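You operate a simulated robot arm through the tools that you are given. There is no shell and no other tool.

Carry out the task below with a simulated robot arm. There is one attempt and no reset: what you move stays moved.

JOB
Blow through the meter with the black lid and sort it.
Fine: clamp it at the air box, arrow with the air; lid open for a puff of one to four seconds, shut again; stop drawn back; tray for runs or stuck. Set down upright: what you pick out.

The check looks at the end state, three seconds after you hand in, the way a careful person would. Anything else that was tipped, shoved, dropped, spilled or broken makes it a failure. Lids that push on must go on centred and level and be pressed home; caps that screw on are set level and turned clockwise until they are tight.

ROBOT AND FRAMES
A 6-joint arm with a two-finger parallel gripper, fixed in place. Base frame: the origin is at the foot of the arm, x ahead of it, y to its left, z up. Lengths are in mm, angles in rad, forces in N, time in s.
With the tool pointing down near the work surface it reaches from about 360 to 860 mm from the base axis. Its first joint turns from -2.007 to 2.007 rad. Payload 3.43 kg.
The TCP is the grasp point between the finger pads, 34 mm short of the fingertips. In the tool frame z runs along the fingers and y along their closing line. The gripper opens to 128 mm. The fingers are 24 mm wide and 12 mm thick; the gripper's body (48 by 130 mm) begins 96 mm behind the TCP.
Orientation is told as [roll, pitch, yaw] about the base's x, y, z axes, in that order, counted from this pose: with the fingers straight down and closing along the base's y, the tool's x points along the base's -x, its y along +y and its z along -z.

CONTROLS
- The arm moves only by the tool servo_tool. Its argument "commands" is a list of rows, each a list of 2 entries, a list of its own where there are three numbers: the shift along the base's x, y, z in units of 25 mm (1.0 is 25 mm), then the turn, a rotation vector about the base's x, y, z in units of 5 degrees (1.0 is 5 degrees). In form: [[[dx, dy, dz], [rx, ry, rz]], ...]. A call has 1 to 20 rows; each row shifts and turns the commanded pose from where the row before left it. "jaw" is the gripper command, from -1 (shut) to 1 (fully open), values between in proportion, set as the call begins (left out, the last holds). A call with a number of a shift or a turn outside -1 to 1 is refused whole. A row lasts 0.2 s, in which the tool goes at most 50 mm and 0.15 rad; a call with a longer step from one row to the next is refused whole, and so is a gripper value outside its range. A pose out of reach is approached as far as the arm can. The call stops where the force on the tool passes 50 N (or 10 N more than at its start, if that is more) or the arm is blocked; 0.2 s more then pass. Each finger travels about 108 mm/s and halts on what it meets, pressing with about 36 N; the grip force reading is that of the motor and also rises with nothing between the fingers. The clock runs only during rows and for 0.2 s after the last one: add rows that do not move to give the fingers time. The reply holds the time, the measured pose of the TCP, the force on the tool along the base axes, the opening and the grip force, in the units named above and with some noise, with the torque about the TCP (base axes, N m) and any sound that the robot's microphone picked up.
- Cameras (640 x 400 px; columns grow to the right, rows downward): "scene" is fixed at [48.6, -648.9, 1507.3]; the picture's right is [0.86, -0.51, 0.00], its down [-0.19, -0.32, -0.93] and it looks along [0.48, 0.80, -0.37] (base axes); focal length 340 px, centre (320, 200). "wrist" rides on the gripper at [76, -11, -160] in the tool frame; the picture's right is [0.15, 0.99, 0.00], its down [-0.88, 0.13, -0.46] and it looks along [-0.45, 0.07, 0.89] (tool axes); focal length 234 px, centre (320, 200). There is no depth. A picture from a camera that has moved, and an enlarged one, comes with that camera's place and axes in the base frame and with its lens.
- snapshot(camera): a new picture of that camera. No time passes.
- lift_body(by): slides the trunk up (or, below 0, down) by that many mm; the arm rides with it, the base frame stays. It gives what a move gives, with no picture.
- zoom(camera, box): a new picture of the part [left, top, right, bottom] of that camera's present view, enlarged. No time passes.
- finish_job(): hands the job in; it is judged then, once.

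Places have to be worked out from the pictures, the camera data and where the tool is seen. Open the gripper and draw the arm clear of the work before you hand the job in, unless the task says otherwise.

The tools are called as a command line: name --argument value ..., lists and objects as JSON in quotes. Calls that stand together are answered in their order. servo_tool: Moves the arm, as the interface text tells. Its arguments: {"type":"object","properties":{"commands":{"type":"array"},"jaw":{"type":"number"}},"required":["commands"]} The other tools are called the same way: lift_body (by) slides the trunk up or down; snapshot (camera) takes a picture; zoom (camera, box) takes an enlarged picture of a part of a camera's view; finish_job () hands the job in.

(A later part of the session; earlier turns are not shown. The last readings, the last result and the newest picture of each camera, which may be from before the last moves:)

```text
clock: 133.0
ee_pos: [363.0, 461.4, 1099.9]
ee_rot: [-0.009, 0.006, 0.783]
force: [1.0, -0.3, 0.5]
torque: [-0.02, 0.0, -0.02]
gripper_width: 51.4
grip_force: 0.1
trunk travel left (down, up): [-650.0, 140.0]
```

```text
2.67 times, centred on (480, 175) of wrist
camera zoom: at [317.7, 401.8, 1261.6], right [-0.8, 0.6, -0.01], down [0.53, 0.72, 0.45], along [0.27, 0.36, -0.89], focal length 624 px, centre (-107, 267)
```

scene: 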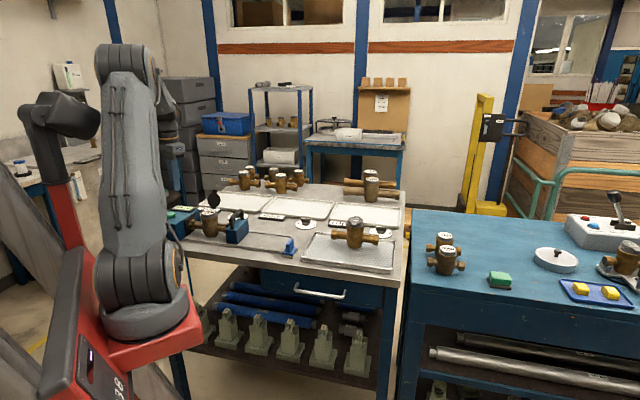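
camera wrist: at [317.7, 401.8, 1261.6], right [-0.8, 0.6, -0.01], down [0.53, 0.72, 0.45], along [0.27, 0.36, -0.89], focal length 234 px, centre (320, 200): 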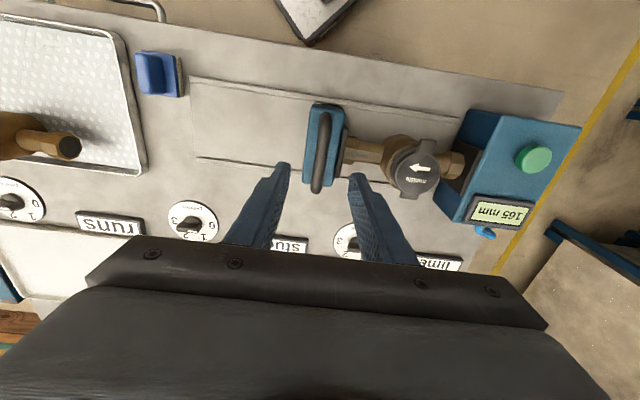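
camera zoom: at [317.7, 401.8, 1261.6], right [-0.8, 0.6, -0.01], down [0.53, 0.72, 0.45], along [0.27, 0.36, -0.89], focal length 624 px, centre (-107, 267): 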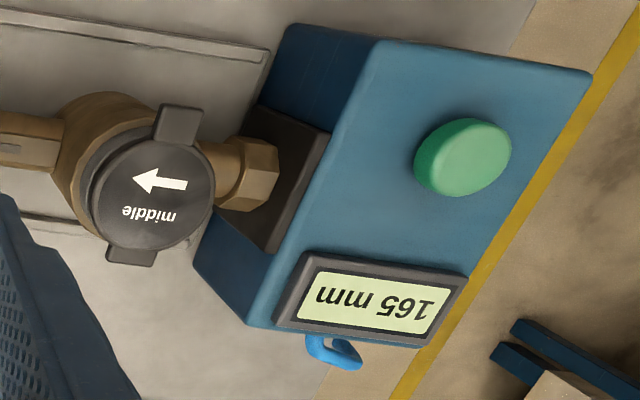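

Meter still clamped at 165 mm with the lid closed. Descending on the handle and gripping it.

servo_tool --commands '[[[0, 0, -0.94], [0, 0, 0]], [[0, 0, -0.94], [0, 0, 0]], [[0, 0, -0.94], [0, 0, 0]], [[0, 0, -0.92], [0, 0, 0]], [[0, 0, 0], [0, 0, 0]]]'

servo_tool --commands '[[[0, 0, 0], [0, 0, 0]], [[0, 0, 0], [0, 0, 0]], [[0, 0, 0], [0, 0, 0]]]' --jaw -1

servo_tool --commands '[[[0.1, -0.1, 0], [0, 0, 0]], [[0.25, -0.25, 0], [0, 0, 0]], [[0.3, -0.3, 0], [0, 0, 0]], [[0.3, -0.3, 0], [0, 0, 0]], [[0, 0, 0], [0, 0, 0]]]'

zoom --camera "scene" --box '[150, 180, 290, 260]'

```text
clock: 134.2
ee_pos: [362.4, 461.3, 1007.0]
ee_rot: [-0.007, 0.005, 0.783]
force: [-0.4, -0.4, -0.4]
torque: [-0.03, -0.03, 0.0]
gripper_width: 51.1
grip_force: 0.0
trunk travel left (down, up): [-650.0, 140.0]
```

```text
clock: 135.0
ee_pos: [361.8, 460.5, 1006.2]
ee_rot: [-0.007, 0.006, 0.783]
force: [-0.4, 1.2, -3.4]
torque: [0.29, -0.27, 0.22]
gripper_width: 13.7
grip_force: 44.6
trunk travel left (down, up): [-650.0, 140.0]
```

```text
clock: 136.2
ee_pos: [388.0, 436.2, 1007.0]
ee_rot: [-0.007, 0.007, 0.78]
force: [-2.4, -7.8, -3.3]
torque: [-0.15, 0.15, 0.2]
gripper_width: 13.7
grip_force: 45.3
trunk travel left (down, up): [-650.0, 140.0]
```

```text
4.57 times, centred on (220, 220) of scene
camera zoom: at [48.6, -648.9, 1507.3], right [0.86, -0.51, 0.0], down [-0.19, -0.32, -0.93], along [0.48, 0.8, -0.37], focal length 1556 px, centre (777, 109)
```

zoom: 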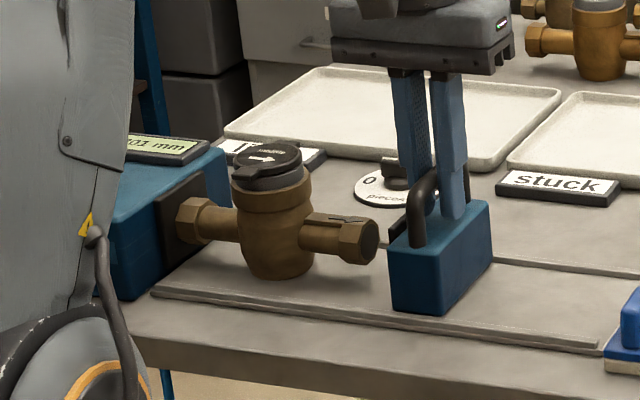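

Stop follows. Drawing it back to its original place.

servo_tool --commands '[[[0.3, -0.3, 0], [0, 0, 0]], [[0.3, -0.3, 0], [0, 0, 0]], [[0.3, -0.3, 0], [0, 0, 0]], [[0.3, -0.3, 0], [0, 0, 0]], [[0.3, -0.3, 0], [0, 0, 0]], [[0.3, -0.3, 0], [0, 0, 0]], [[0.3, -0.3, 0], [0, 0, 0]], [[0.3, -0.3, 0], [0, 0, 0]], [[0.3, -0.3, 0], [0, 0, 0]], [[0.25, -0.25, 0], [0, 0, 0]], [[0, 0, 0], [0, 0, 0]]]'

zoom --camera "scene" --box '[150, 180, 310, 270]'

```text
clock: 138.6
ee_pos: [460.0, 363.7, 1006.5]
ee_rot: [-0.008, 0.006, 0.784]
force: [-11.5, -14.1, -14.9]
torque: [-0.07, 0.03, 0.25]
gripper_width: 13.7
grip_force: 44.9
trunk travel left (down, up): [-650.0, 140.0]
```

```text
4.00 times, centred on (230, 225) of scene
camera zoom: at [48.6, -648.9, 1507.3], right [0.86, -0.51, 0.0], down [-0.19, -0.32, -0.93], along [0.48, 0.8, -0.37], focal length 1362 px, centre (680, 100)
```

zoom: 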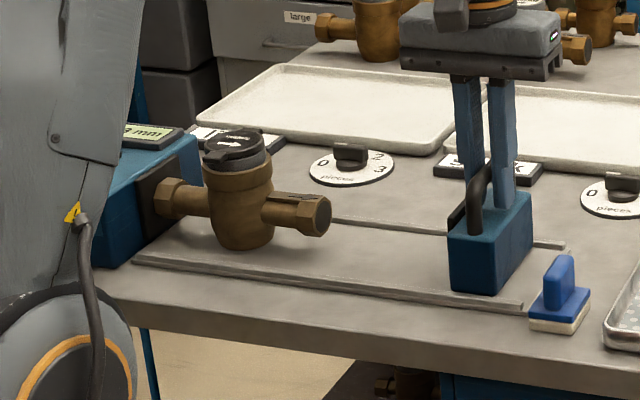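

Just a few mm short of the original place; finishing, then releasing.

servo_tool --commands '[[[0.08, -0.12, 0.02], [0, 0, 0]], [[0.08, -0.12, 0], [0, 0, 0]], [[0, 0, 0], [0, 0, 0]]]'

servo_tool --commands '[[[0, 0, 0], [0, 0, 0]], [[0, 0, 0], [0, 0, 0]], [[0, 0, 0.3], [0, 0, 0]], [[0, 0, 0.9], [0, 0, 0]], [[0, 0, 0.9], [0, 0, 0]], [[0, 0, 0.9], [0, 0, 0]], [[0, 0, 0.9], [0, 0, 0]], [[0, 0, 0.9], [0, 0, 0]], [[0, 0, 0], [0, 0, 0]]]' --jaw -0.2

snapshot --camera "wrist"

snapshot --camera "scene"

```text
clock: 139.4
ee_pos: [463.5, 358.8, 1006.6]
ee_rot: [-0.007, 0.006, 0.785]
force: [-8.7, -1.9, -32.9]
torque: [0.44, -0.4, 0.3]
gripper_width: 13.7
grip_force: 44.8
trunk travel left (down, up): [-650.0, 140.0]
```

```text
clock: 141.4
ee_pos: [463.0, 358.2, 1128.6]
ee_rot: [-0.008, 0.004, 0.785]
force: [-0.4, -0.3, -0.3]
torque: [0.04, -0.03, 0.01]
gripper_width: 51.3
grip_force: 0.1
trunk travel left (down, up): [-650.0, 140.0]
```

```text
taken
camera wrist: at [418.3, 299.3, 1290.4], right [-0.8, 0.6, -0.01], down [0.53, 0.72, 0.45], along [0.27, 0.36, -0.89], focal length 234 px, centre (320, 200)
```

wrist: 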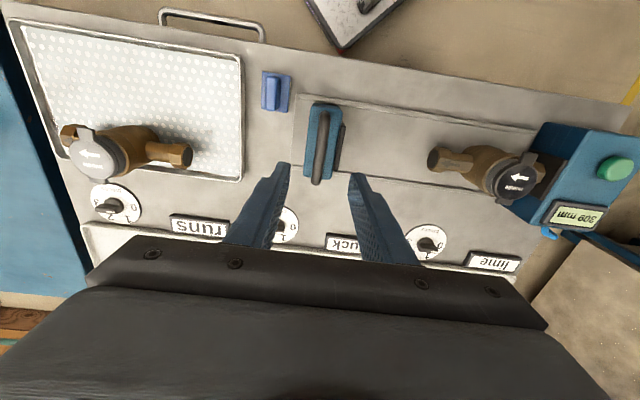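

```text
taken
```

scene: 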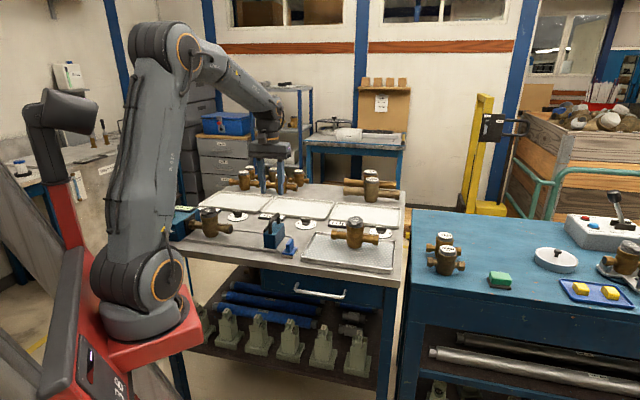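

Stop is drawn back (309 mm). Moving over the meter at yaw 0, jaw open, for a look before gripping.

servo_tool --commands '[[[-0.8, 0.822, 0], [0, 0, -1]], [[-0.8, 0.822, 0], [0, 0, -1]], [[-0.8, 0.822, 0], [0, 0, -1]], [[-0.8, 0.822, 0], [0, 0, -1]], [[-0.8, 0.822, 0], [0, 0, -1]], [[-0.8, 0.822, 0], [0, 0, -1]], [[-0.8, 0.822, 0], [0, 0, -1]], [[-0.8, 0.822, 0], [0, 0, -1]], [[-0.8, 0.822, 0], [0, 0, -1]], [[0, 0, 0], [0, 0, 0]]]' --jaw 0.5

snapshot --camera "wrist"

zoom --camera "wrist" --box '[240, 80, 400, 240]'

```text
clock: 143.6
ee_pos: [282.7, 544.7, 1127.3]
ee_rot: [-0.006, 0.005, -0.004]
force: [0.2, -0.2, -0.6]
torque: [0.0, 0.01, -0.02]
gripper_width: 96.1
grip_force: 0.1
trunk travel left (down, up): [-650.0, 140.0]
```

```text
taken
camera wrist: at [209.3, 534.5, 1289.8], right [-0.14, 0.99, -0.01], down [0.88, 0.13, 0.45], along [0.45, 0.06, -0.89], focal length 234 px, centre (320, 200)
```

wrist: 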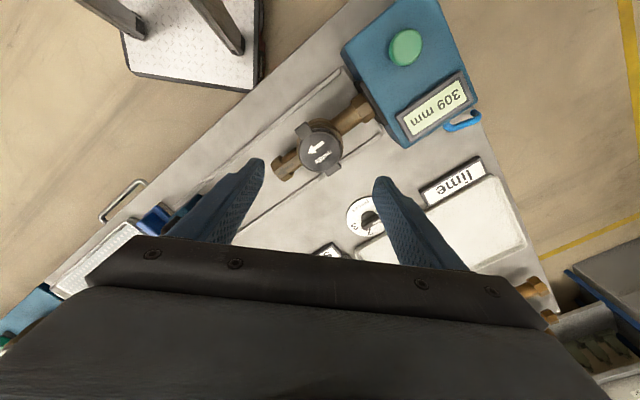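

```text
2.50 times, centred on (320, 160) of wrist
camera zoom: at [209.3, 534.5, 1289.8], right [-0.14, 0.99, -0.01], down [0.88, 0.13, 0.45], along [0.45, 0.06, -0.89], focal length 585 px, centre (320, 300)
```

zoom: 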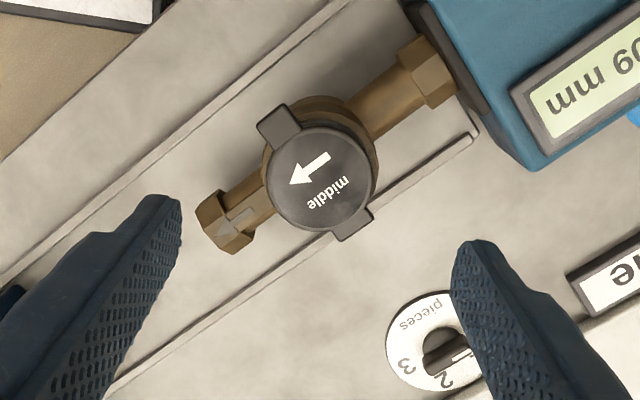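

Meter centre ≈ (285,545), axis -45°. Descending to grip it on the ring as before.

servo_tool --commands '[[[0.1, 0, -0.9], [0.07, -0.06, 0.04]], [[0, 0, -0.9], [0, 0, 0]], [[0, 0, -0.9], [0, 0, 0]], [[0, 0, -0.9], [0, 0, 0]], [[0, 0, -0.9], [0, 0, 0]], [[0, 0, -0.9], [0, 0, 0]], [[0, 0, -0.1], [0, 0, 0]], [[0, 0, 0], [0, 0, 0]]]'

zoom --camera "scene" --box '[160, 190, 256, 250]'

zoom --camera "wrist" --box '[220, 80, 420, 260]'

```text
clock: 145.4
ee_pos: [285.2, 543.4, 990.5]
ee_rot: [0.0, 0.0, 0.001]
force: [-0.4, 0.2, 0.0]
torque: [0.02, -0.02, -0.03]
gripper_width: 96.1
grip_force: 0.0
trunk travel left (down, up): [-650.0, 140.0]
```

```text
6.67 times, centred on (208, 220) of scene
camera zoom: at [48.6, -648.9, 1507.3], right [0.86, -0.51, 0.0], down [-0.19, -0.32, -0.93], along [0.48, 0.8, -0.37], focal length 2270 px, centre (1067, 67)
```

zoom: 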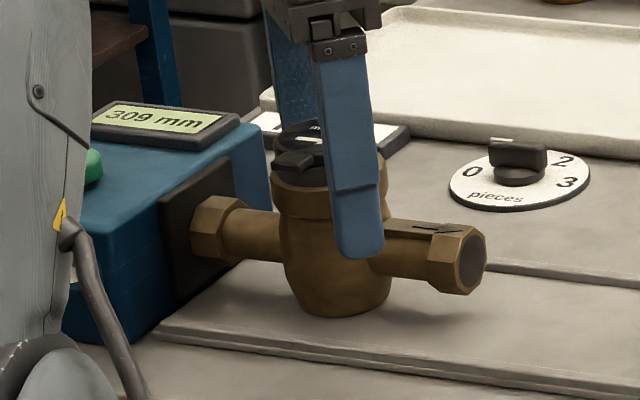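

```text
2.22 times, centred on (320, 170) of wrist
camera zoom: at [211.4, 532.8, 1151.0], right [-0.15, 0.99, 0.0], down [0.88, 0.13, 0.46], along [0.45, 0.07, -0.89], focal length 520 px, centre (320, 267)
```

zoom: 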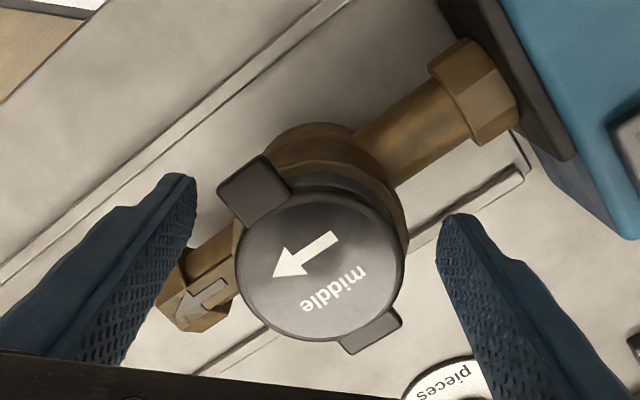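

Well placed. Closing, then lifting with a slight shift away from the port.

servo_tool --commands '[[[0, 0, 0], [0, 0, 0]], [[0, 0, 0], [0, 0, 0]], [[0, 0, 0], [0, 0, 0]], [[0, 0, 0], [0, 0, 0]]]' --jaw -1

servo_tool --commands '[[[0.05, -0.05, 0.1], [0, 0, 0]], [[0.1, -0.1, 0.3], [0, 0, 0]], [[0.1, -0.1, 0.5], [0, 0, 0]], [[0, 0, 0.9], [0, 0, 0]], [[0, 0, 0.9], [0, 0, 0]], [[0, 0, 0.9], [0, 0, 0]], [[0, 0, 0.9], [0, 0, 0]], [[0, 0, 0.9], [0, 0, 0]], [[0, 0, 0], [0, 0, 0]]]'

zoom --camera "scene" --box '[160, 150, 272, 220]'

snapshot --camera "wrist"

```text
clock: 146.4
ee_pos: [285.4, 543.4, 991.1]
ee_rot: [0.001, 0.0, 0.001]
force: [-0.2, -1.8, -0.1]
torque: [-0.05, -0.05, -0.06]
gripper_width: 61.4
grip_force: 36.3
trunk travel left (down, up): [-650.0, 140.0]
```

```text
clock: 148.4
ee_pos: [294.8, 536.3, 1124.6]
ee_rot: [0.0, -0.001, 0.0]
force: [0.0, -0.3, -6.1]
torque: [0.01, -0.06, 0.03]
gripper_width: 61.4
grip_force: 36.1
trunk travel left (down, up): [-650.0, 140.0]
```

```text
5.71 times, centred on (216, 185) of scene
camera zoom: at [48.6, -648.9, 1507.3], right [0.86, -0.51, 0.0], down [-0.19, -0.32, -0.93], along [0.48, 0.8, -0.37], focal length 1946 px, centre (914, 286)
```

zoom: 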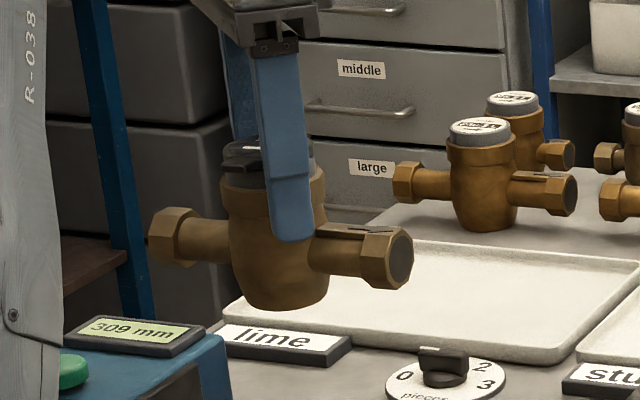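

```text
taken
camera wrist: at [219.9, 524.9, 1285.5], right [-0.15, 0.99, 0.0], down [0.88, 0.13, 0.46], along [0.45, 0.07, -0.89], focal length 234 px, centre (320, 200)
```

wrist: 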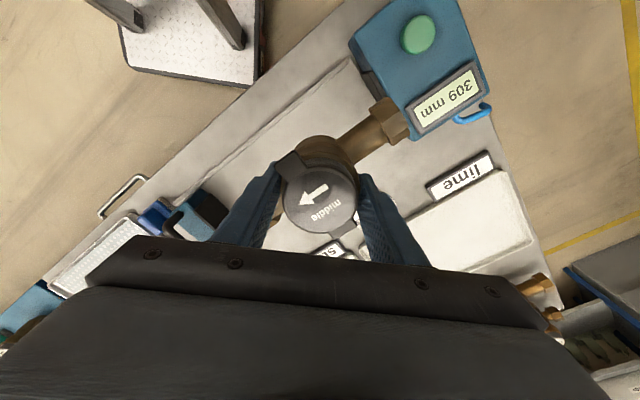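

Meter held level. Now I'll carry it high toward the "stuck" tray area and look to locate that tray.

servo_tool --commands '[[[0.3, 0, 0.9], [0, 0, 0]], [[0.8, -0.07, 0.9], [0, 0, 0]], [[0.9, -0.07, 0.8], [0, 0, 0]], [[0.92, -0.07, 0.3], [0, 0, 0]], [[0.92, -0.07, 0], [0, 0, 0]], [[0.92, -0.07, 0], [0, 0, 0]], [[0.92, -0.07, 0], [0, 0, 0]], [[0.92, -0.07, 0], [0, 0, 0]], [[0.92, -0.07, 0], [0, 0, 0]], [[0, 0, 0], [0, 0, 0]]]'

snapshot --camera "wrist"

zoom --camera "scene" --box '[200, 140, 420, 270]'

```text
clock: 150.6
ee_pos: [482.8, 519.9, 1195.5]
ee_rot: [0.0, 0.001, 0.002]
force: [-0.4, -0.2, -7.6]
torque: [-0.01, -0.03, -0.03]
gripper_width: 61.2
grip_force: 35.8
trunk travel left (down, up): [-650.0, 140.0]
```

```text
taken
camera wrist: at [407.1, 509.8, 1356.9], right [-0.15, 0.99, 0.0], down [0.88, 0.13, 0.46], along [0.45, 0.07, -0.89], focal length 234 px, centre (320, 200)
```

wrist: 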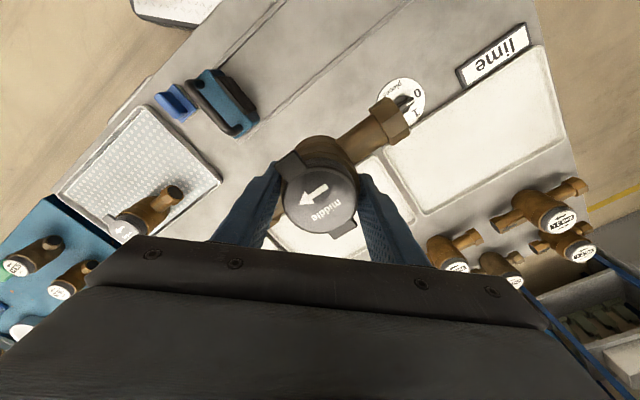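

```text
2.91 times, centred on (310, 205) of scene
camera zoom: at [48.6, -648.9, 1507.3], right [0.86, -0.51, 0.0], down [-0.19, -0.32, -0.93], along [0.48, 0.8, -0.37], focal length 990 px, centre (349, 186)
```

zoom: 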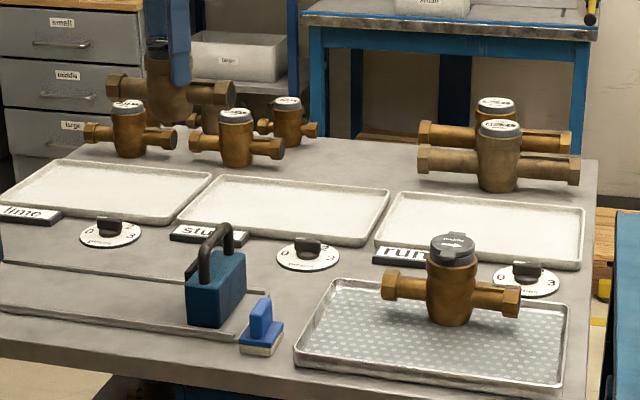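

Trays sit at v≈826–1008; the stuck (middle) tray spans u≈-82…207. A spot just inside its near side is at the reach limit (~870 mm), so I'll test reach at height first.

servo_tool --commands '[[[0.86, 0.45, 0], [0, 0, 0]], [[0.86, 0.45, 0], [0, 0, 0]], [[0.86, 0.45, 0], [0, 0, 0]], [[0.86, 0.45, 0], [0, 0, 0]], [[0.86, 0.45, -0.3], [0, 0, 0]], [[0.86, 0.45, -0.5], [0, 0, 0]], [[0.86, 0.45, -0.5], [0, 0, 0]], [[0, 0, 0], [0, 0, 0]], [[0, 0, 0], [0, 0, 0]]]'

snapshot --camera "scene"

snapshot --camera "wrist"

```text
clock: 152.6
ee_pos: [601.3, 566.9, 1146.4]
ee_rot: [-0.001, 0.003, 0.002]
force: [-0.7, 0.4, -7.0]
torque: [0.03, -0.01, -0.03]
gripper_width: 61.0
grip_force: 36.4
out of reach, approached as far as the arm can: row 5, 6, 7
trunk travel left (down, up): [-650.0, 140.0]
```

```text
taken
```

scene: 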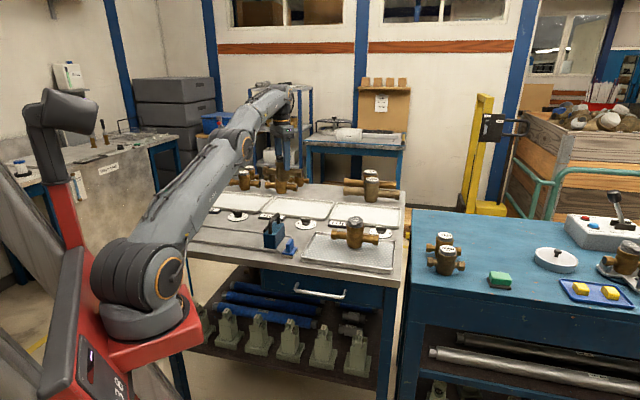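

```text
taken
camera wrist: at [526.7, 556.7, 1307.9], right [-0.15, 0.99, 0.0], down [0.88, 0.13, 0.45], along [0.45, 0.07, -0.89], focal length 234 px, centre (320, 200)
```

wrist: 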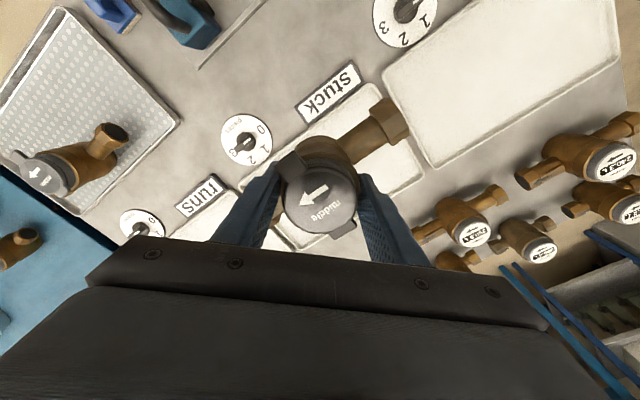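

Reach at this height is 826 mm (arm fully stretched upward), so raising the trunk will help. First a closer look at the stuck tray's near edge.

zoom --camera "wrist" --box '[220, 50, 440, 250]'

zoom --camera "scene" --box '[255, 185, 345, 240]'

lift_body --by 140

```text
2.00 times, centred on (330, 150) of wrist
camera zoom: at [526.7, 556.7, 1307.9], right [-0.15, 0.99, 0.0], down [0.88, 0.13, 0.45], along [0.45, 0.07, -0.89], focal length 468 px, centre (300, 300)
```

zoom: 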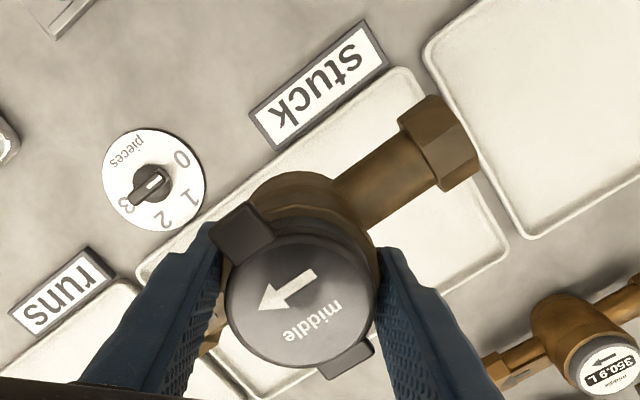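

```text
7.11 times, centred on (300, 212) of scene
camera zoom: at [48.6, -648.9, 1507.3], right [0.86, -0.51, 0.0], down [-0.19, -0.32, -0.93], along [0.48, 0.8, -0.37], focal length 2421 px, centre (462, 111)
```

zoom: 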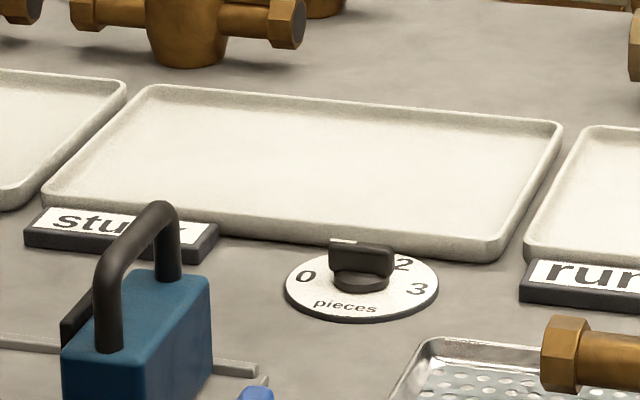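

```text
clock: 154.3
ee_pos: [566.2, 565.6, 1287.5]
ee_rot: [-0.001, -0.002, 0.003]
force: [-1.0, -0.2, -6.9]
torque: [-0.01, 0.01, 0.03]
gripper_width: 61.5
grip_force: 36.4
trunk travel left (down, up): [-790.0, 0.0]
```

Stuck tray: near edge v≈820, far v≈1004, u from -82 to 203. Trunk is up 140 mm; now moving out to about (640,597) while descending.

servo_tool --commands '[[[0, 0, -0.9], [0, 0, 0]], [[0, 0, -0.9], [0, 0, 0]], [[0.2, 0.1, -0.9], [0, 0, 0]], [[0.4, 0.2, -0.9], [0, 0, 0]], [[0.4, 0.2, -0.9], [0, 0, 0]], [[0.4, 0.2, 0], [0, 0, 0]], [[0.4, 0.2, 0], [0, 0, 0]], [[0, 0, 0], [0, 0, 0]], [[0, 0, 0], [0, 0, 0]]]'

snapshot --camera "wrist"

```text
clock: 156.3
ee_pos: [594.2, 577.3, 1173.1]
ee_rot: [0.001, -0.001, 0.0]
force: [-0.1, -0.4, -6.8]
torque: [0.03, 0.01, -0.02]
gripper_width: 61.6
grip_force: 36.0
out of reach, approached as far as the arm can: row 6, 7
trunk travel left (down, up): [-790.0, 0.0]
```

```text
taken
camera wrist: at [519.2, 566.3, 1334.7], right [-0.15, 0.99, 0.0], down [0.88, 0.13, 0.46], along [0.45, 0.07, -0.89], focal length 234 px, centre (320, 200)
```

wrist: 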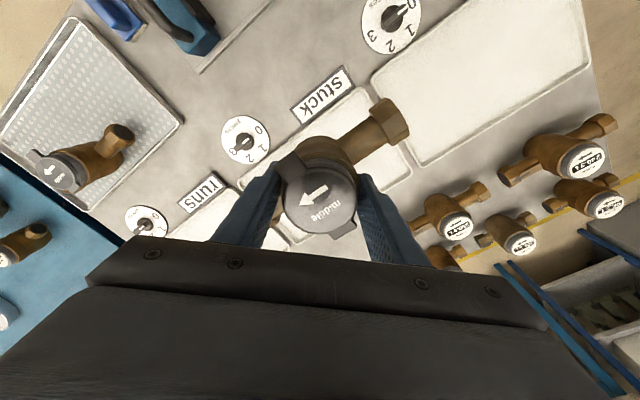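

At z 1173 it stops near 829 mm radius. Lowering first, then extending in small steps.

servo_tool --commands '[[[0, 0, -0.9], [0, 0, 0]], [[0, 0, -0.9], [0, 0, 0]], [[0, 0, -0.9], [0, 0, 0]], [[0.15, 0.1, 0], [0, 0, 0]], [[0.15, 0.1, 0], [0, 0, 0]], [[0.15, 0.1, 0], [0, 0, 0]], [[0.15, 0.1, 0], [0, 0, 0]], [[0, 0, 0], [0, 0, 0]]]'

```text
clock: 158.1
ee_pos: [603.2, 582.6, 1105.3]
ee_rot: [0.0, -0.001, 0.002]
force: [0.3, 0.0, -7.6]
torque: [-0.02, 0.0, 0.03]
gripper_width: 61.3
grip_force: 35.9
out of reach, approached as far as the arm can: row 6, 7
trunk travel left (down, up): [-790.0, 0.0]
```

Now r≈839 at z 1105; reach grows as I go lower. Continuing down and outward along v.

servo_tool --commands '[[[0, 0, -0.9], [0, 0, 0]], [[0, 0, -0.9], [0, 0, 0]], [[0, 0, -0.9], [0, 0, 0]], [[0, 0, -0.5], [0, 0, 0]], [[0.1, 0.1, 0], [0, 0, 0]], [[0.1, 0.1, 0], [0, 0, 0]], [[0.1, 0.1, 0], [0, 0, 0]], [[0.1, 0.1, 0], [0, 0, 0]], [[0, 0, 0], [0, 0, 0]]]'

zoom --camera "scene" --box '[240, 160, 352, 230]'

snapshot --camera "wrist"

```text
clock: 160.1
ee_pos: [605.7, 584.3, 1023.7]
ee_rot: [-0.001, 0.002, 0.002]
force: [0.1, 0.6, -6.6]
torque: [-0.04, 0.01, -0.04]
gripper_width: 61.2
grip_force: 35.9
out of reach, approached as far as the arm can: row 7, 8
trunk travel left (down, up): [-790.0, 0.0]
```

```text
5.71 times, centred on (296, 195) of scene
camera zoom: at [48.6, -648.9, 1507.3], right [0.86, -0.51, 0.0], down [-0.19, -0.32, -0.93], along [0.48, 0.8, -0.37], focal length 1946 px, centre (457, 229)
```

zoom: 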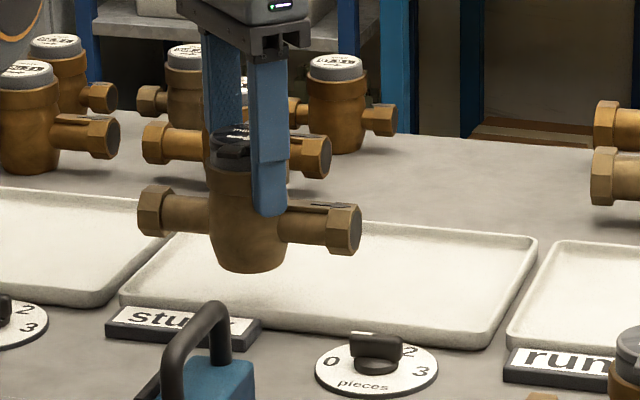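

```text
taken
camera wrist: at [531.6, 574.1, 1185.7], right [-0.15, 0.99, 0.0], down [0.88, 0.13, 0.46], along [0.45, 0.07, -0.89], focal length 234 px, centre (320, 200)
```

wrist: 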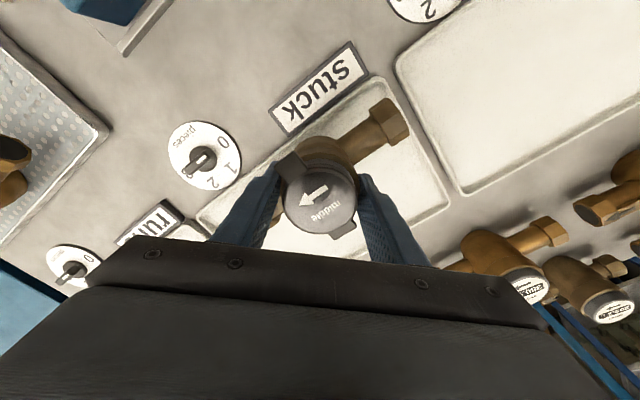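

Vertical reach tops out at ~842 mm, about 20 mm short of a good spot. I'll tilt the tool ~8° outward about the closing line (the meter can pivot upright between the pads when it is set down), which gains the missing reach.

servo_tool --commands '[[[0, 0, 0.2], [0, -0.55, 0]], [[0, 0, 0], [0, -0.55, 0]], [[0, 0, 0], [0, -0.5, 0]], [[0.15, 0.1, 0], [0, 0, 0]], [[0.15, 0.1, 0], [0, 0, 0]], [[0.12, 0.12, 0], [0, 0, 0]], [[0, 0, 0], [0, 0, 0]]]'

zoom --camera "scene" --box '[240, 160, 352, 230]'

snapshot --camera "wrist"

```text
clock: 161.7
ee_pos: [618.4, 592.9, 1030.9]
ee_rot: [-0.001, -0.137, 0.001]
force: [-0.1, 0.6, -8.1]
torque: [0.04, 0.06, 0.0]
gripper_width: 61.4
grip_force: 35.5
trunk travel left (down, up): [-790.0, 0.0]
```

```text
5.71 times, centred on (296, 195) of scene
camera zoom: at [48.6, -648.9, 1507.3], right [0.86, -0.51, 0.0], down [-0.19, -0.32, -0.93], along [0.48, 0.8, -0.37], focal length 1946 px, centre (457, 229)
```

zoom: 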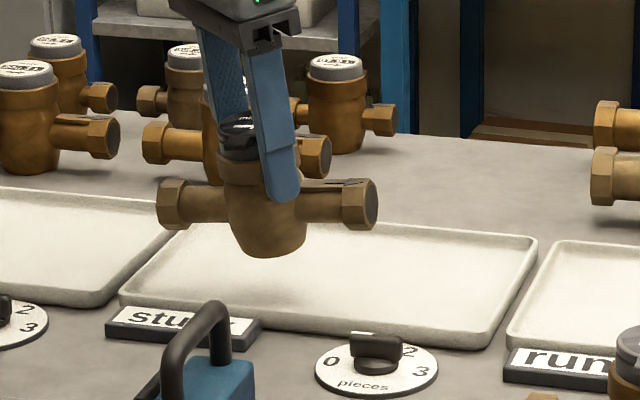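

```text
taken
camera wrist: at [521.3, 582.4, 1179.3], right [-0.15, 0.99, -0.02], down [0.81, 0.13, 0.57], along [0.57, 0.07, -0.82], focal length 234 px, centre (320, 200)
```

wrist: 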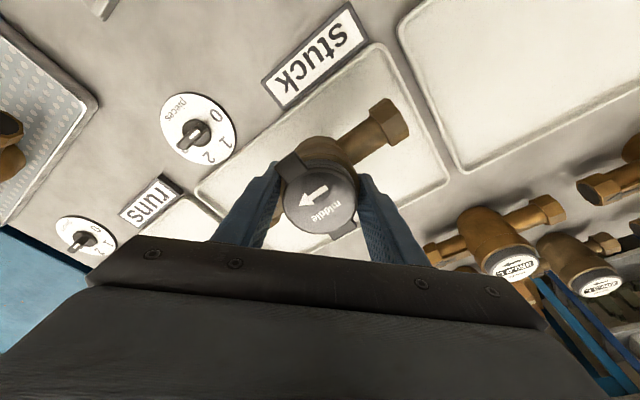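

Reached r≈857 without limits. Extending ~8 mm more, then lowering toward the tray floor.

servo_tool --commands '[[[0.12, 0.12, 0], [0, 0, 0]], [[0.12, 0.12, 0], [0, 0, 0]], [[0, 0, -0.4], [0, 0, 0]], [[0, 0, -0.4], [0, 0, 0]], [[0, 0, -0.2], [0, 0, 0]], [[0, 0, 0], [0, 0, 0]]]'

zoom --camera "scene" --box '[240, 160, 352, 230]'

zoom --camera "wrist" --box '[180, 20, 460, 260]'

```text
clock: 163.1
ee_pos: [623.3, 599.3, 1005.3]
ee_rot: [0.0, -0.14, 0.002]
force: [-1.0, 0.2, -7.5]
torque: [-0.02, 0.07, -0.02]
gripper_width: 61.4
grip_force: 36.4
trunk travel left (down, up): [-790.0, 0.0]
```

```text
5.71 times, centred on (296, 195) of scene
camera zoom: at [48.6, -648.9, 1507.3], right [0.86, -0.51, 0.0], down [-0.19, -0.32, -0.93], along [0.48, 0.8, -0.37], focal length 1946 px, centre (457, 229)
```

zoom: 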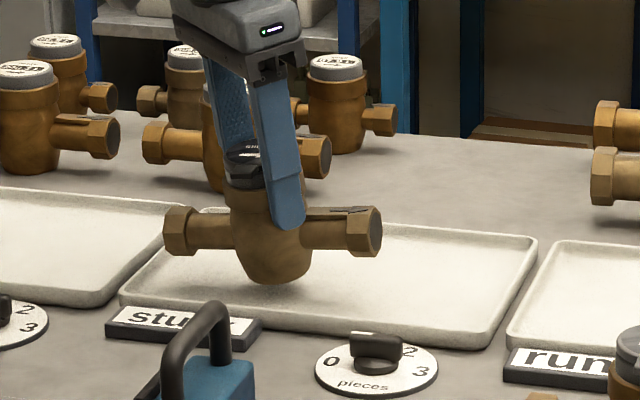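

```text
1.67 times, centred on (320, 140) of wrist
camera zoom: at [527.9, 588.5, 1154.2], right [-0.15, 0.99, -0.02], down [0.81, 0.13, 0.57], along [0.57, 0.07, -0.82], focal length 390 px, centre (320, 300)
```

zoom: 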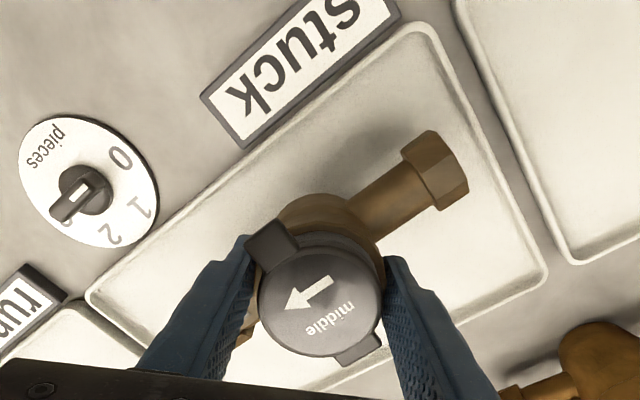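

The base is over the tray floor. Lowering in small steps to contact.

servo_tool --commands '[[[0, 0, -0.1], [0, 0, 0]], [[0, 0, -0.1], [0, 0, 0]], [[0, 0, -0.04], [0, 0, 0]], [[0, 0, 0], [0, 0, 0]]]'

servo_tool --commands '[[[0, 0, -0.04], [0, 0, 0]], [[0, 0, -0.04], [0, 0, 0]], [[0, 0, 0], [0, 0, 0]]]'

servo_tool --commands '[[[0, 0, -0.04], [0, 0, 0]], [[0, 0, -0.04], [0, 0, 0]], [[0, 0, 0], [0, 0, 0]]]'

zoom --camera "scene" --box '[256, 180, 336, 230]'

```text
clock: 164.1
ee_pos: [625.2, 598.5, 998.8]
ee_rot: [-0.002, -0.138, 0.002]
force: [0.7, -0.2, -7.6]
torque: [-0.04, 0.04, 0.0]
gripper_width: 61.3
grip_force: 36.3
trunk travel left (down, up): [-790.0, 0.0]
```

```text
clock: 164.9
ee_pos: [623.5, 598.9, 997.2]
ee_rot: [-0.003, -0.14, 0.002]
force: [-0.3, 0.2, -6.5]
torque: [0.06, 0.03, 0.01]
gripper_width: 61.3
grip_force: 36.2
trunk travel left (down, up): [-790.0, 0.0]
```

```text
clock: 165.7
ee_pos: [622.8, 598.7, 994.2]
ee_rot: [-0.002, -0.139, 0.001]
force: [-0.3, 0.5, -6.9]
torque: [0.0, 0.06, 0.0]
gripper_width: 61.4
grip_force: 35.7
trunk travel left (down, up): [-790.0, 0.0]
```

```text
8.00 times, centred on (296, 205) of scene
camera zoom: at [48.6, -648.9, 1507.3], right [0.86, -0.51, 0.0], down [-0.19, -0.32, -0.93], along [0.48, 0.8, -0.37], focal length 2724 px, centre (512, 160)
```

zoom: 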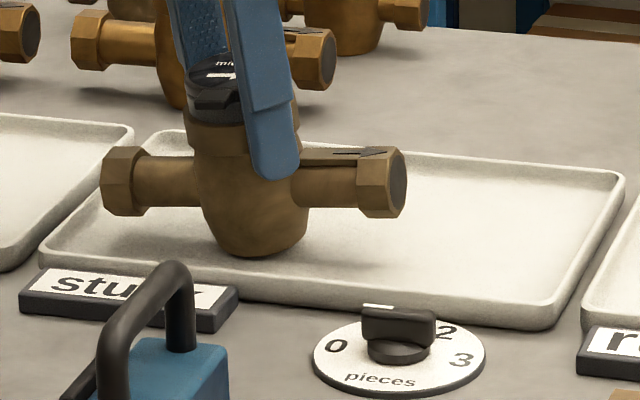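

Almost down; continuing to contact and pressing lightly so the meter levels itself.

servo_tool --commands '[[[0, 0, -0.04], [0, 0, 0]], [[0, 0, -0.04], [0, 0, 0]], [[0, 0, 0], [0, 0, 0]]]'

servo_tool --commands '[[[0, 0, -0.04], [0, 0, 0]], [[0, 0, -0.04], [0, 0, 0]], [[0, 0, 0], [0, 0, 0]]]'

zoom --camera "scene" --box '[256, 180, 336, 230]'

```text
clock: 166.5
ee_pos: [622.9, 598.9, 993.6]
ee_rot: [-0.001, -0.14, 0.002]
force: [0.1, -0.2, -5.7]
torque: [0.05, 0.05, 0.0]
gripper_width: 61.3
grip_force: 36.1
trunk travel left (down, up): [-790.0, 0.0]
```

```text
clock: 167.3
ee_pos: [624.0, 599.2, 993.2]
ee_rot: [0.001, -0.142, 0.002]
force: [-2.6, 1.6, 7.7]
torque: [0.05, 0.42, -0.02]
gripper_width: 61.4
grip_force: 35.7
trunk travel left (down, up): [-790.0, 0.0]
```

```text
8.00 times, centred on (296, 205) of scene
camera zoom: at [48.6, -648.9, 1507.3], right [0.86, -0.51, 0.0], down [-0.19, -0.32, -0.93], along [0.48, 0.8, -0.37], focal length 2724 px, centre (512, 160)
```

zoom: 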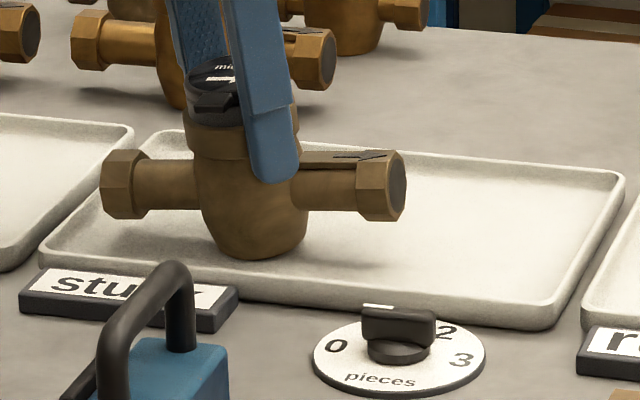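

Contact (≈15 N). Pressing 2–3 mm more to let the meter pivot level in the pads.

servo_tool --commands '[[[-0.01, 0, -0.04], [0, 0, 0]], [[-0.01, 0, -0.04], [0, 0, 0]], [[0, 0, 0], [0, 0, 0]]]'

zoom --camera "scene" --box '[256, 180, 336, 230]'

```text
clock: 168.1
ee_pos: [624.2, 600.0, 991.8]
ee_rot: [0.003, -0.144, 0.0]
force: [0.4, 4.6, 23.3]
torque: [0.18, 0.32, 0.01]
gripper_width: 61.2
grip_force: 36.0
trunk travel left (down, up): [-790.0, 0.0]
```

```text
8.00 times, centred on (296, 205) of scene
camera zoom: at [48.6, -648.9, 1507.3], right [0.86, -0.51, 0.0], down [-0.19, -0.32, -0.93], along [0.48, 0.8, -0.37], focal length 2724 px, centre (512, 160)
```

zoom: 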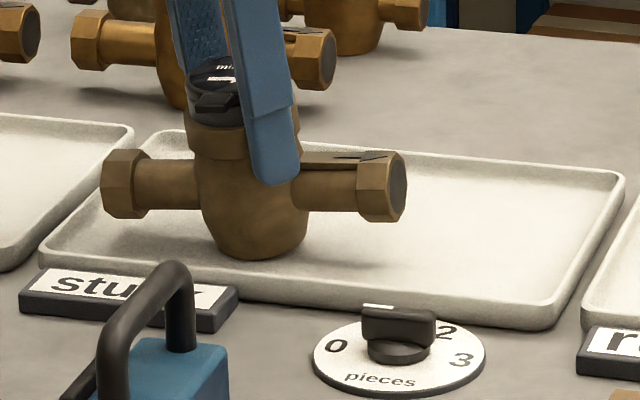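

It is pivoting level (z≈992; the upright value is ~990). A bit more.

servo_tool --commands '[[[-0.01, 0, -0.03], [0, 0, 0]], [[0, 0, -0.02], [0, 0, 0]], [[0, 0, 0], [0, 0, 0]]]'

zoom --camera "scene" --box '[256, 180, 336, 230]'

zoom --camera "wrist" --box '[180, 20, 460, 260]'

```text
clock: 168.9
ee_pos: [623.5, 600.0, 989.5]
ee_rot: [0.001, -0.142, -0.001]
force: [10.5, 4.2, 27.6]
torque: [0.27, -0.45, 0.01]
gripper_width: 61.9
grip_force: 36.3
trunk travel left (down, up): [-790.0, 0.0]
```

```text
8.00 times, centred on (296, 205) of scene
camera zoom: at [48.6, -648.9, 1507.3], right [0.86, -0.51, 0.0], down [-0.19, -0.32, -0.93], along [0.48, 0.8, -0.37], focal length 2724 px, centre (512, 160)
```

zoom: 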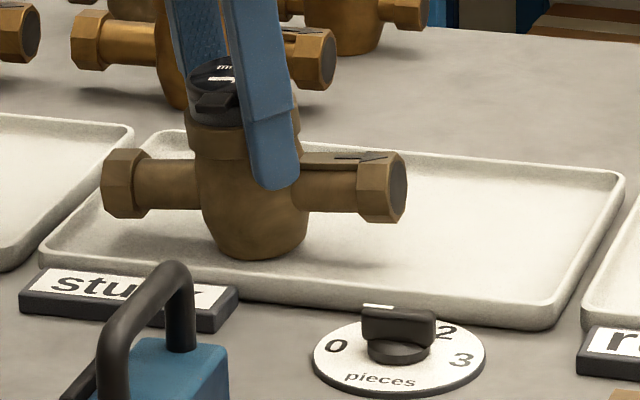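

```text
1.67 times, centred on (320, 140) of wrist
camera zoom: at [526.8, 588.0, 1138.4], right [-0.15, 0.99, -0.02], down [0.81, 0.13, 0.58], along [0.57, 0.07, -0.82], focal length 390 px, centre (320, 300)
```

zoom: 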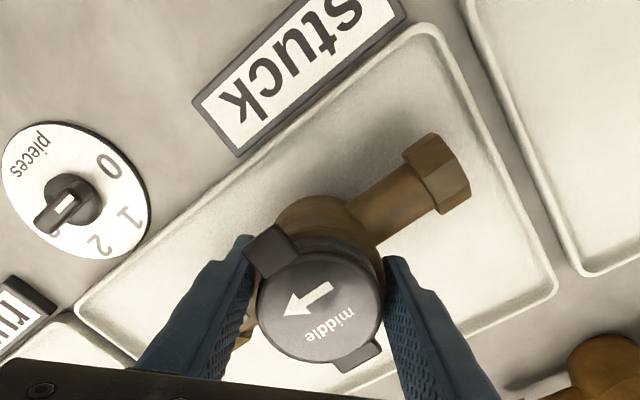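

The torque has reversed, so the meter now stands flat. Relaxing the press slightly and opening.

servo_tool --commands '[[[0, 0, 0.06], [0, 0, 0]], [[0, 0, 0.02], [0, 0, 0]], [[0, 0, 0], [0, 0, 0]]]'

servo_tool --commands '[[[0, 0, 0], [0, 0, 0]], [[0, 0, 0], [0, 0, 0]], [[0, 0, 0], [0, 0, 0]]]' --jaw 0.4

zoom --camera "scene" --box '[256, 180, 336, 230]'

zoom --camera "wrist" --box '[180, 20, 460, 260]'

```text
clock: 169.7
ee_pos: [622.2, 598.2, 989.1]
ee_rot: [-0.002, -0.139, 0.001]
force: [8.1, 2.6, 15.5]
torque: [0.15, -0.3, 0.02]
gripper_width: 61.6
grip_force: 35.6
trunk travel left (down, up): [-790.0, 0.0]
```

```text
clock: 170.5
ee_pos: [623.3, 599.1, 989.8]
ee_rot: [-0.001, -0.139, 0.002]
force: [0.0, -0.7, -0.8]
torque: [0.02, 0.0, 0.02]
gripper_width: 89.6
grip_force: 0.0
trunk travel left (down, up): [-790.0, 0.0]
```

```text
8.00 times, centred on (296, 205) of scene
camera zoom: at [48.6, -648.9, 1507.3], right [0.86, -0.51, 0.0], down [-0.19, -0.32, -0.93], along [0.48, 0.8, -0.37], focal length 2724 px, centre (512, 160)
```

zoom: 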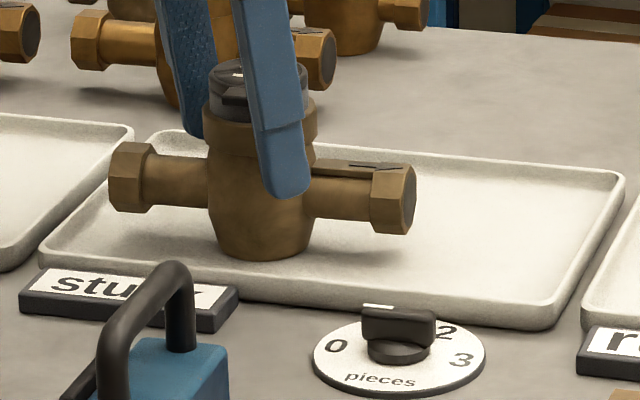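

```text
1.67 times, centred on (320, 140) of wrist
camera zoom: at [526.4, 588.1, 1138.6], right [-0.15, 0.99, -0.02], down [0.81, 0.13, 0.57], along [0.57, 0.07, -0.82], focal length 390 px, centre (320, 300)
```

zoom: 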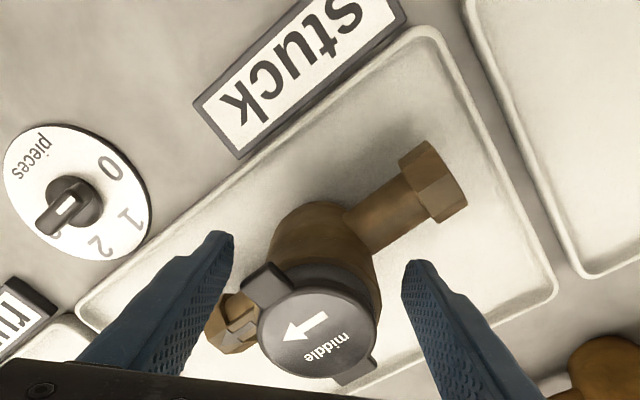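

The meter stands upright in the stuck tray. Withdrawing along the tool axis.

servo_tool --commands '[[[-0.05, 0, 0.4], [0, 0, 0]], [[-0.11, 0, 0.8], [0, 0, 0]], [[-0.11, 0, 0.8], [0, 0, 0]], [[-0.11, 0, 0.8], [0, 0, 0]], [[-0.11, 0, 0.8], [0, 0, 0]], [[-0.2, -0.1, 0.8], [0, 0, 0]], [[-0.3, -0.3, 0.8], [0, 0.8, 0]], [[-0.5, -0.5, 0.6], [0, 0.8, 0]], [[-0.8, -0.8, 0], [0, 0, 0]], [[-0.8, -0.8, 0], [0, 0, 0]], [[-0.8, -0.8, 0], [0, 0, 0]], [[-0.8, -0.8, 0], [0, 0, 0]], [[0, 0, 0], [0, 0, 0]]]'

snapshot --camera "scene"

zoom --camera "scene" --box '[240, 170, 352, 240]'

snapshot --camera "wrist"

```text
clock: 173.3
ee_pos: [504.9, 497.3, 1135.8]
ee_rot: [0.0, -0.001, 0.003]
force: [0.6, -0.4, 0.2]
torque: [-0.03, -0.02, 0.0]
gripper_width: 89.4
grip_force: 0.1
trunk travel left (down, up): [-790.0, 0.0]
```

```text
taken
```

scene: 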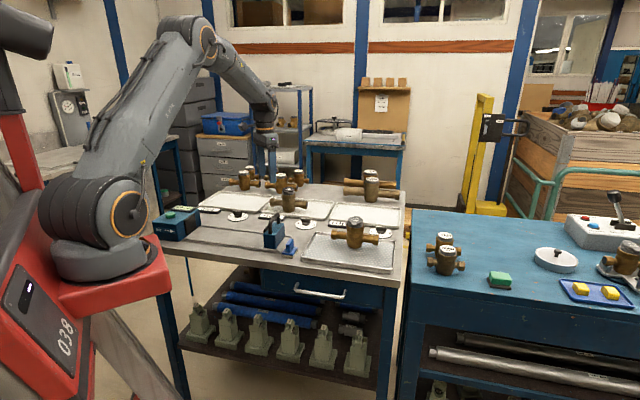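

```text
5.71 times, centred on (296, 205) of scene
camera zoom: at [48.6, -648.9, 1507.3], right [0.86, -0.51, 0.0], down [-0.19, -0.32, -0.93], along [0.48, 0.8, -0.37], focal length 1946 px, centre (457, 171)
```

zoom: 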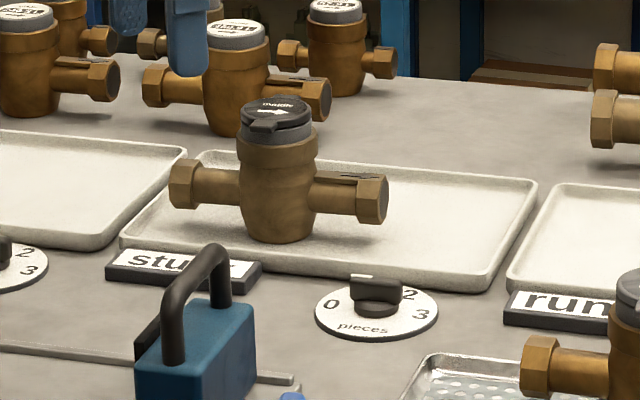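

```text
taken
camera wrist: at [429.5, 485.7, 1297.0], right [-0.15, 0.99, 0.0], down [0.88, 0.13, 0.46], along [0.45, 0.07, -0.89], focal length 234 px, centre (320, 200)
```

wrist: 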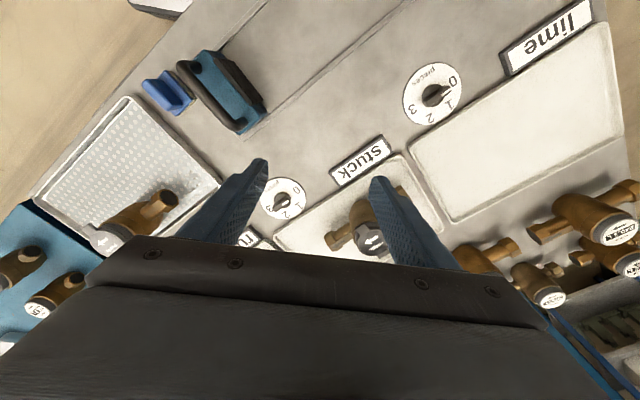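

Meter placed. Checking lid and base up close.

zoom --camera "scene" --box '[264, 182, 312, 212]'

zoom --camera "wrist" --box '[260, 120, 460, 270]'

zoom --camera "scene" --box '[140, 190, 420, 280]'

```text
13.33 times, centred on (288, 197) of scene
camera zoom: at [48.6, -648.9, 1507.3], right [0.86, -0.51, 0.0], down [-0.19, -0.32, -0.93], along [0.48, 0.8, -0.37], focal length 4540 px, centre (747, 240)
```

zoom: 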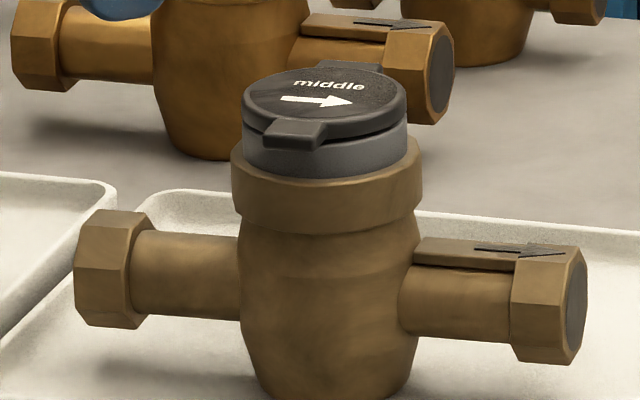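

```text
2.67 times, centred on (360, 195) of wrist
camera zoom: at [429.5, 485.7, 1297.0], right [-0.15, 0.99, 0.0], down [0.88, 0.13, 0.46], along [0.45, 0.07, -0.89], focal length 624 px, centre (213, 213)
```

zoom: 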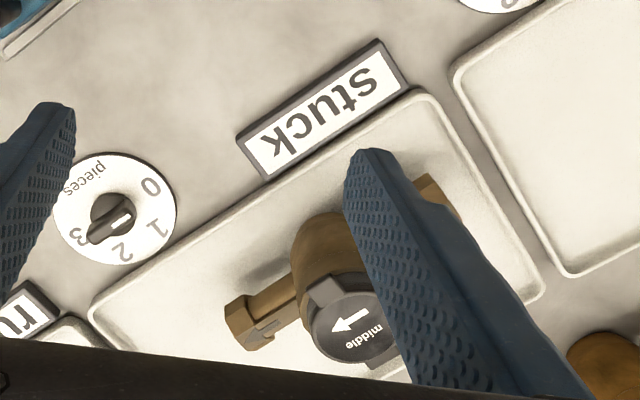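

```text
2.29 times, centred on (280, 235) of scene
camera zoom: at [48.6, -648.9, 1507.3], right [0.86, -0.51, 0.0], down [-0.19, -0.32, -0.93], along [0.48, 0.8, -0.37], focal length 778 px, centre (411, 120)
```

zoom: 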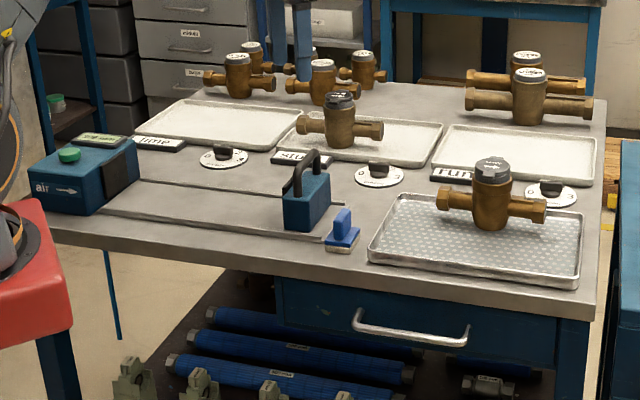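

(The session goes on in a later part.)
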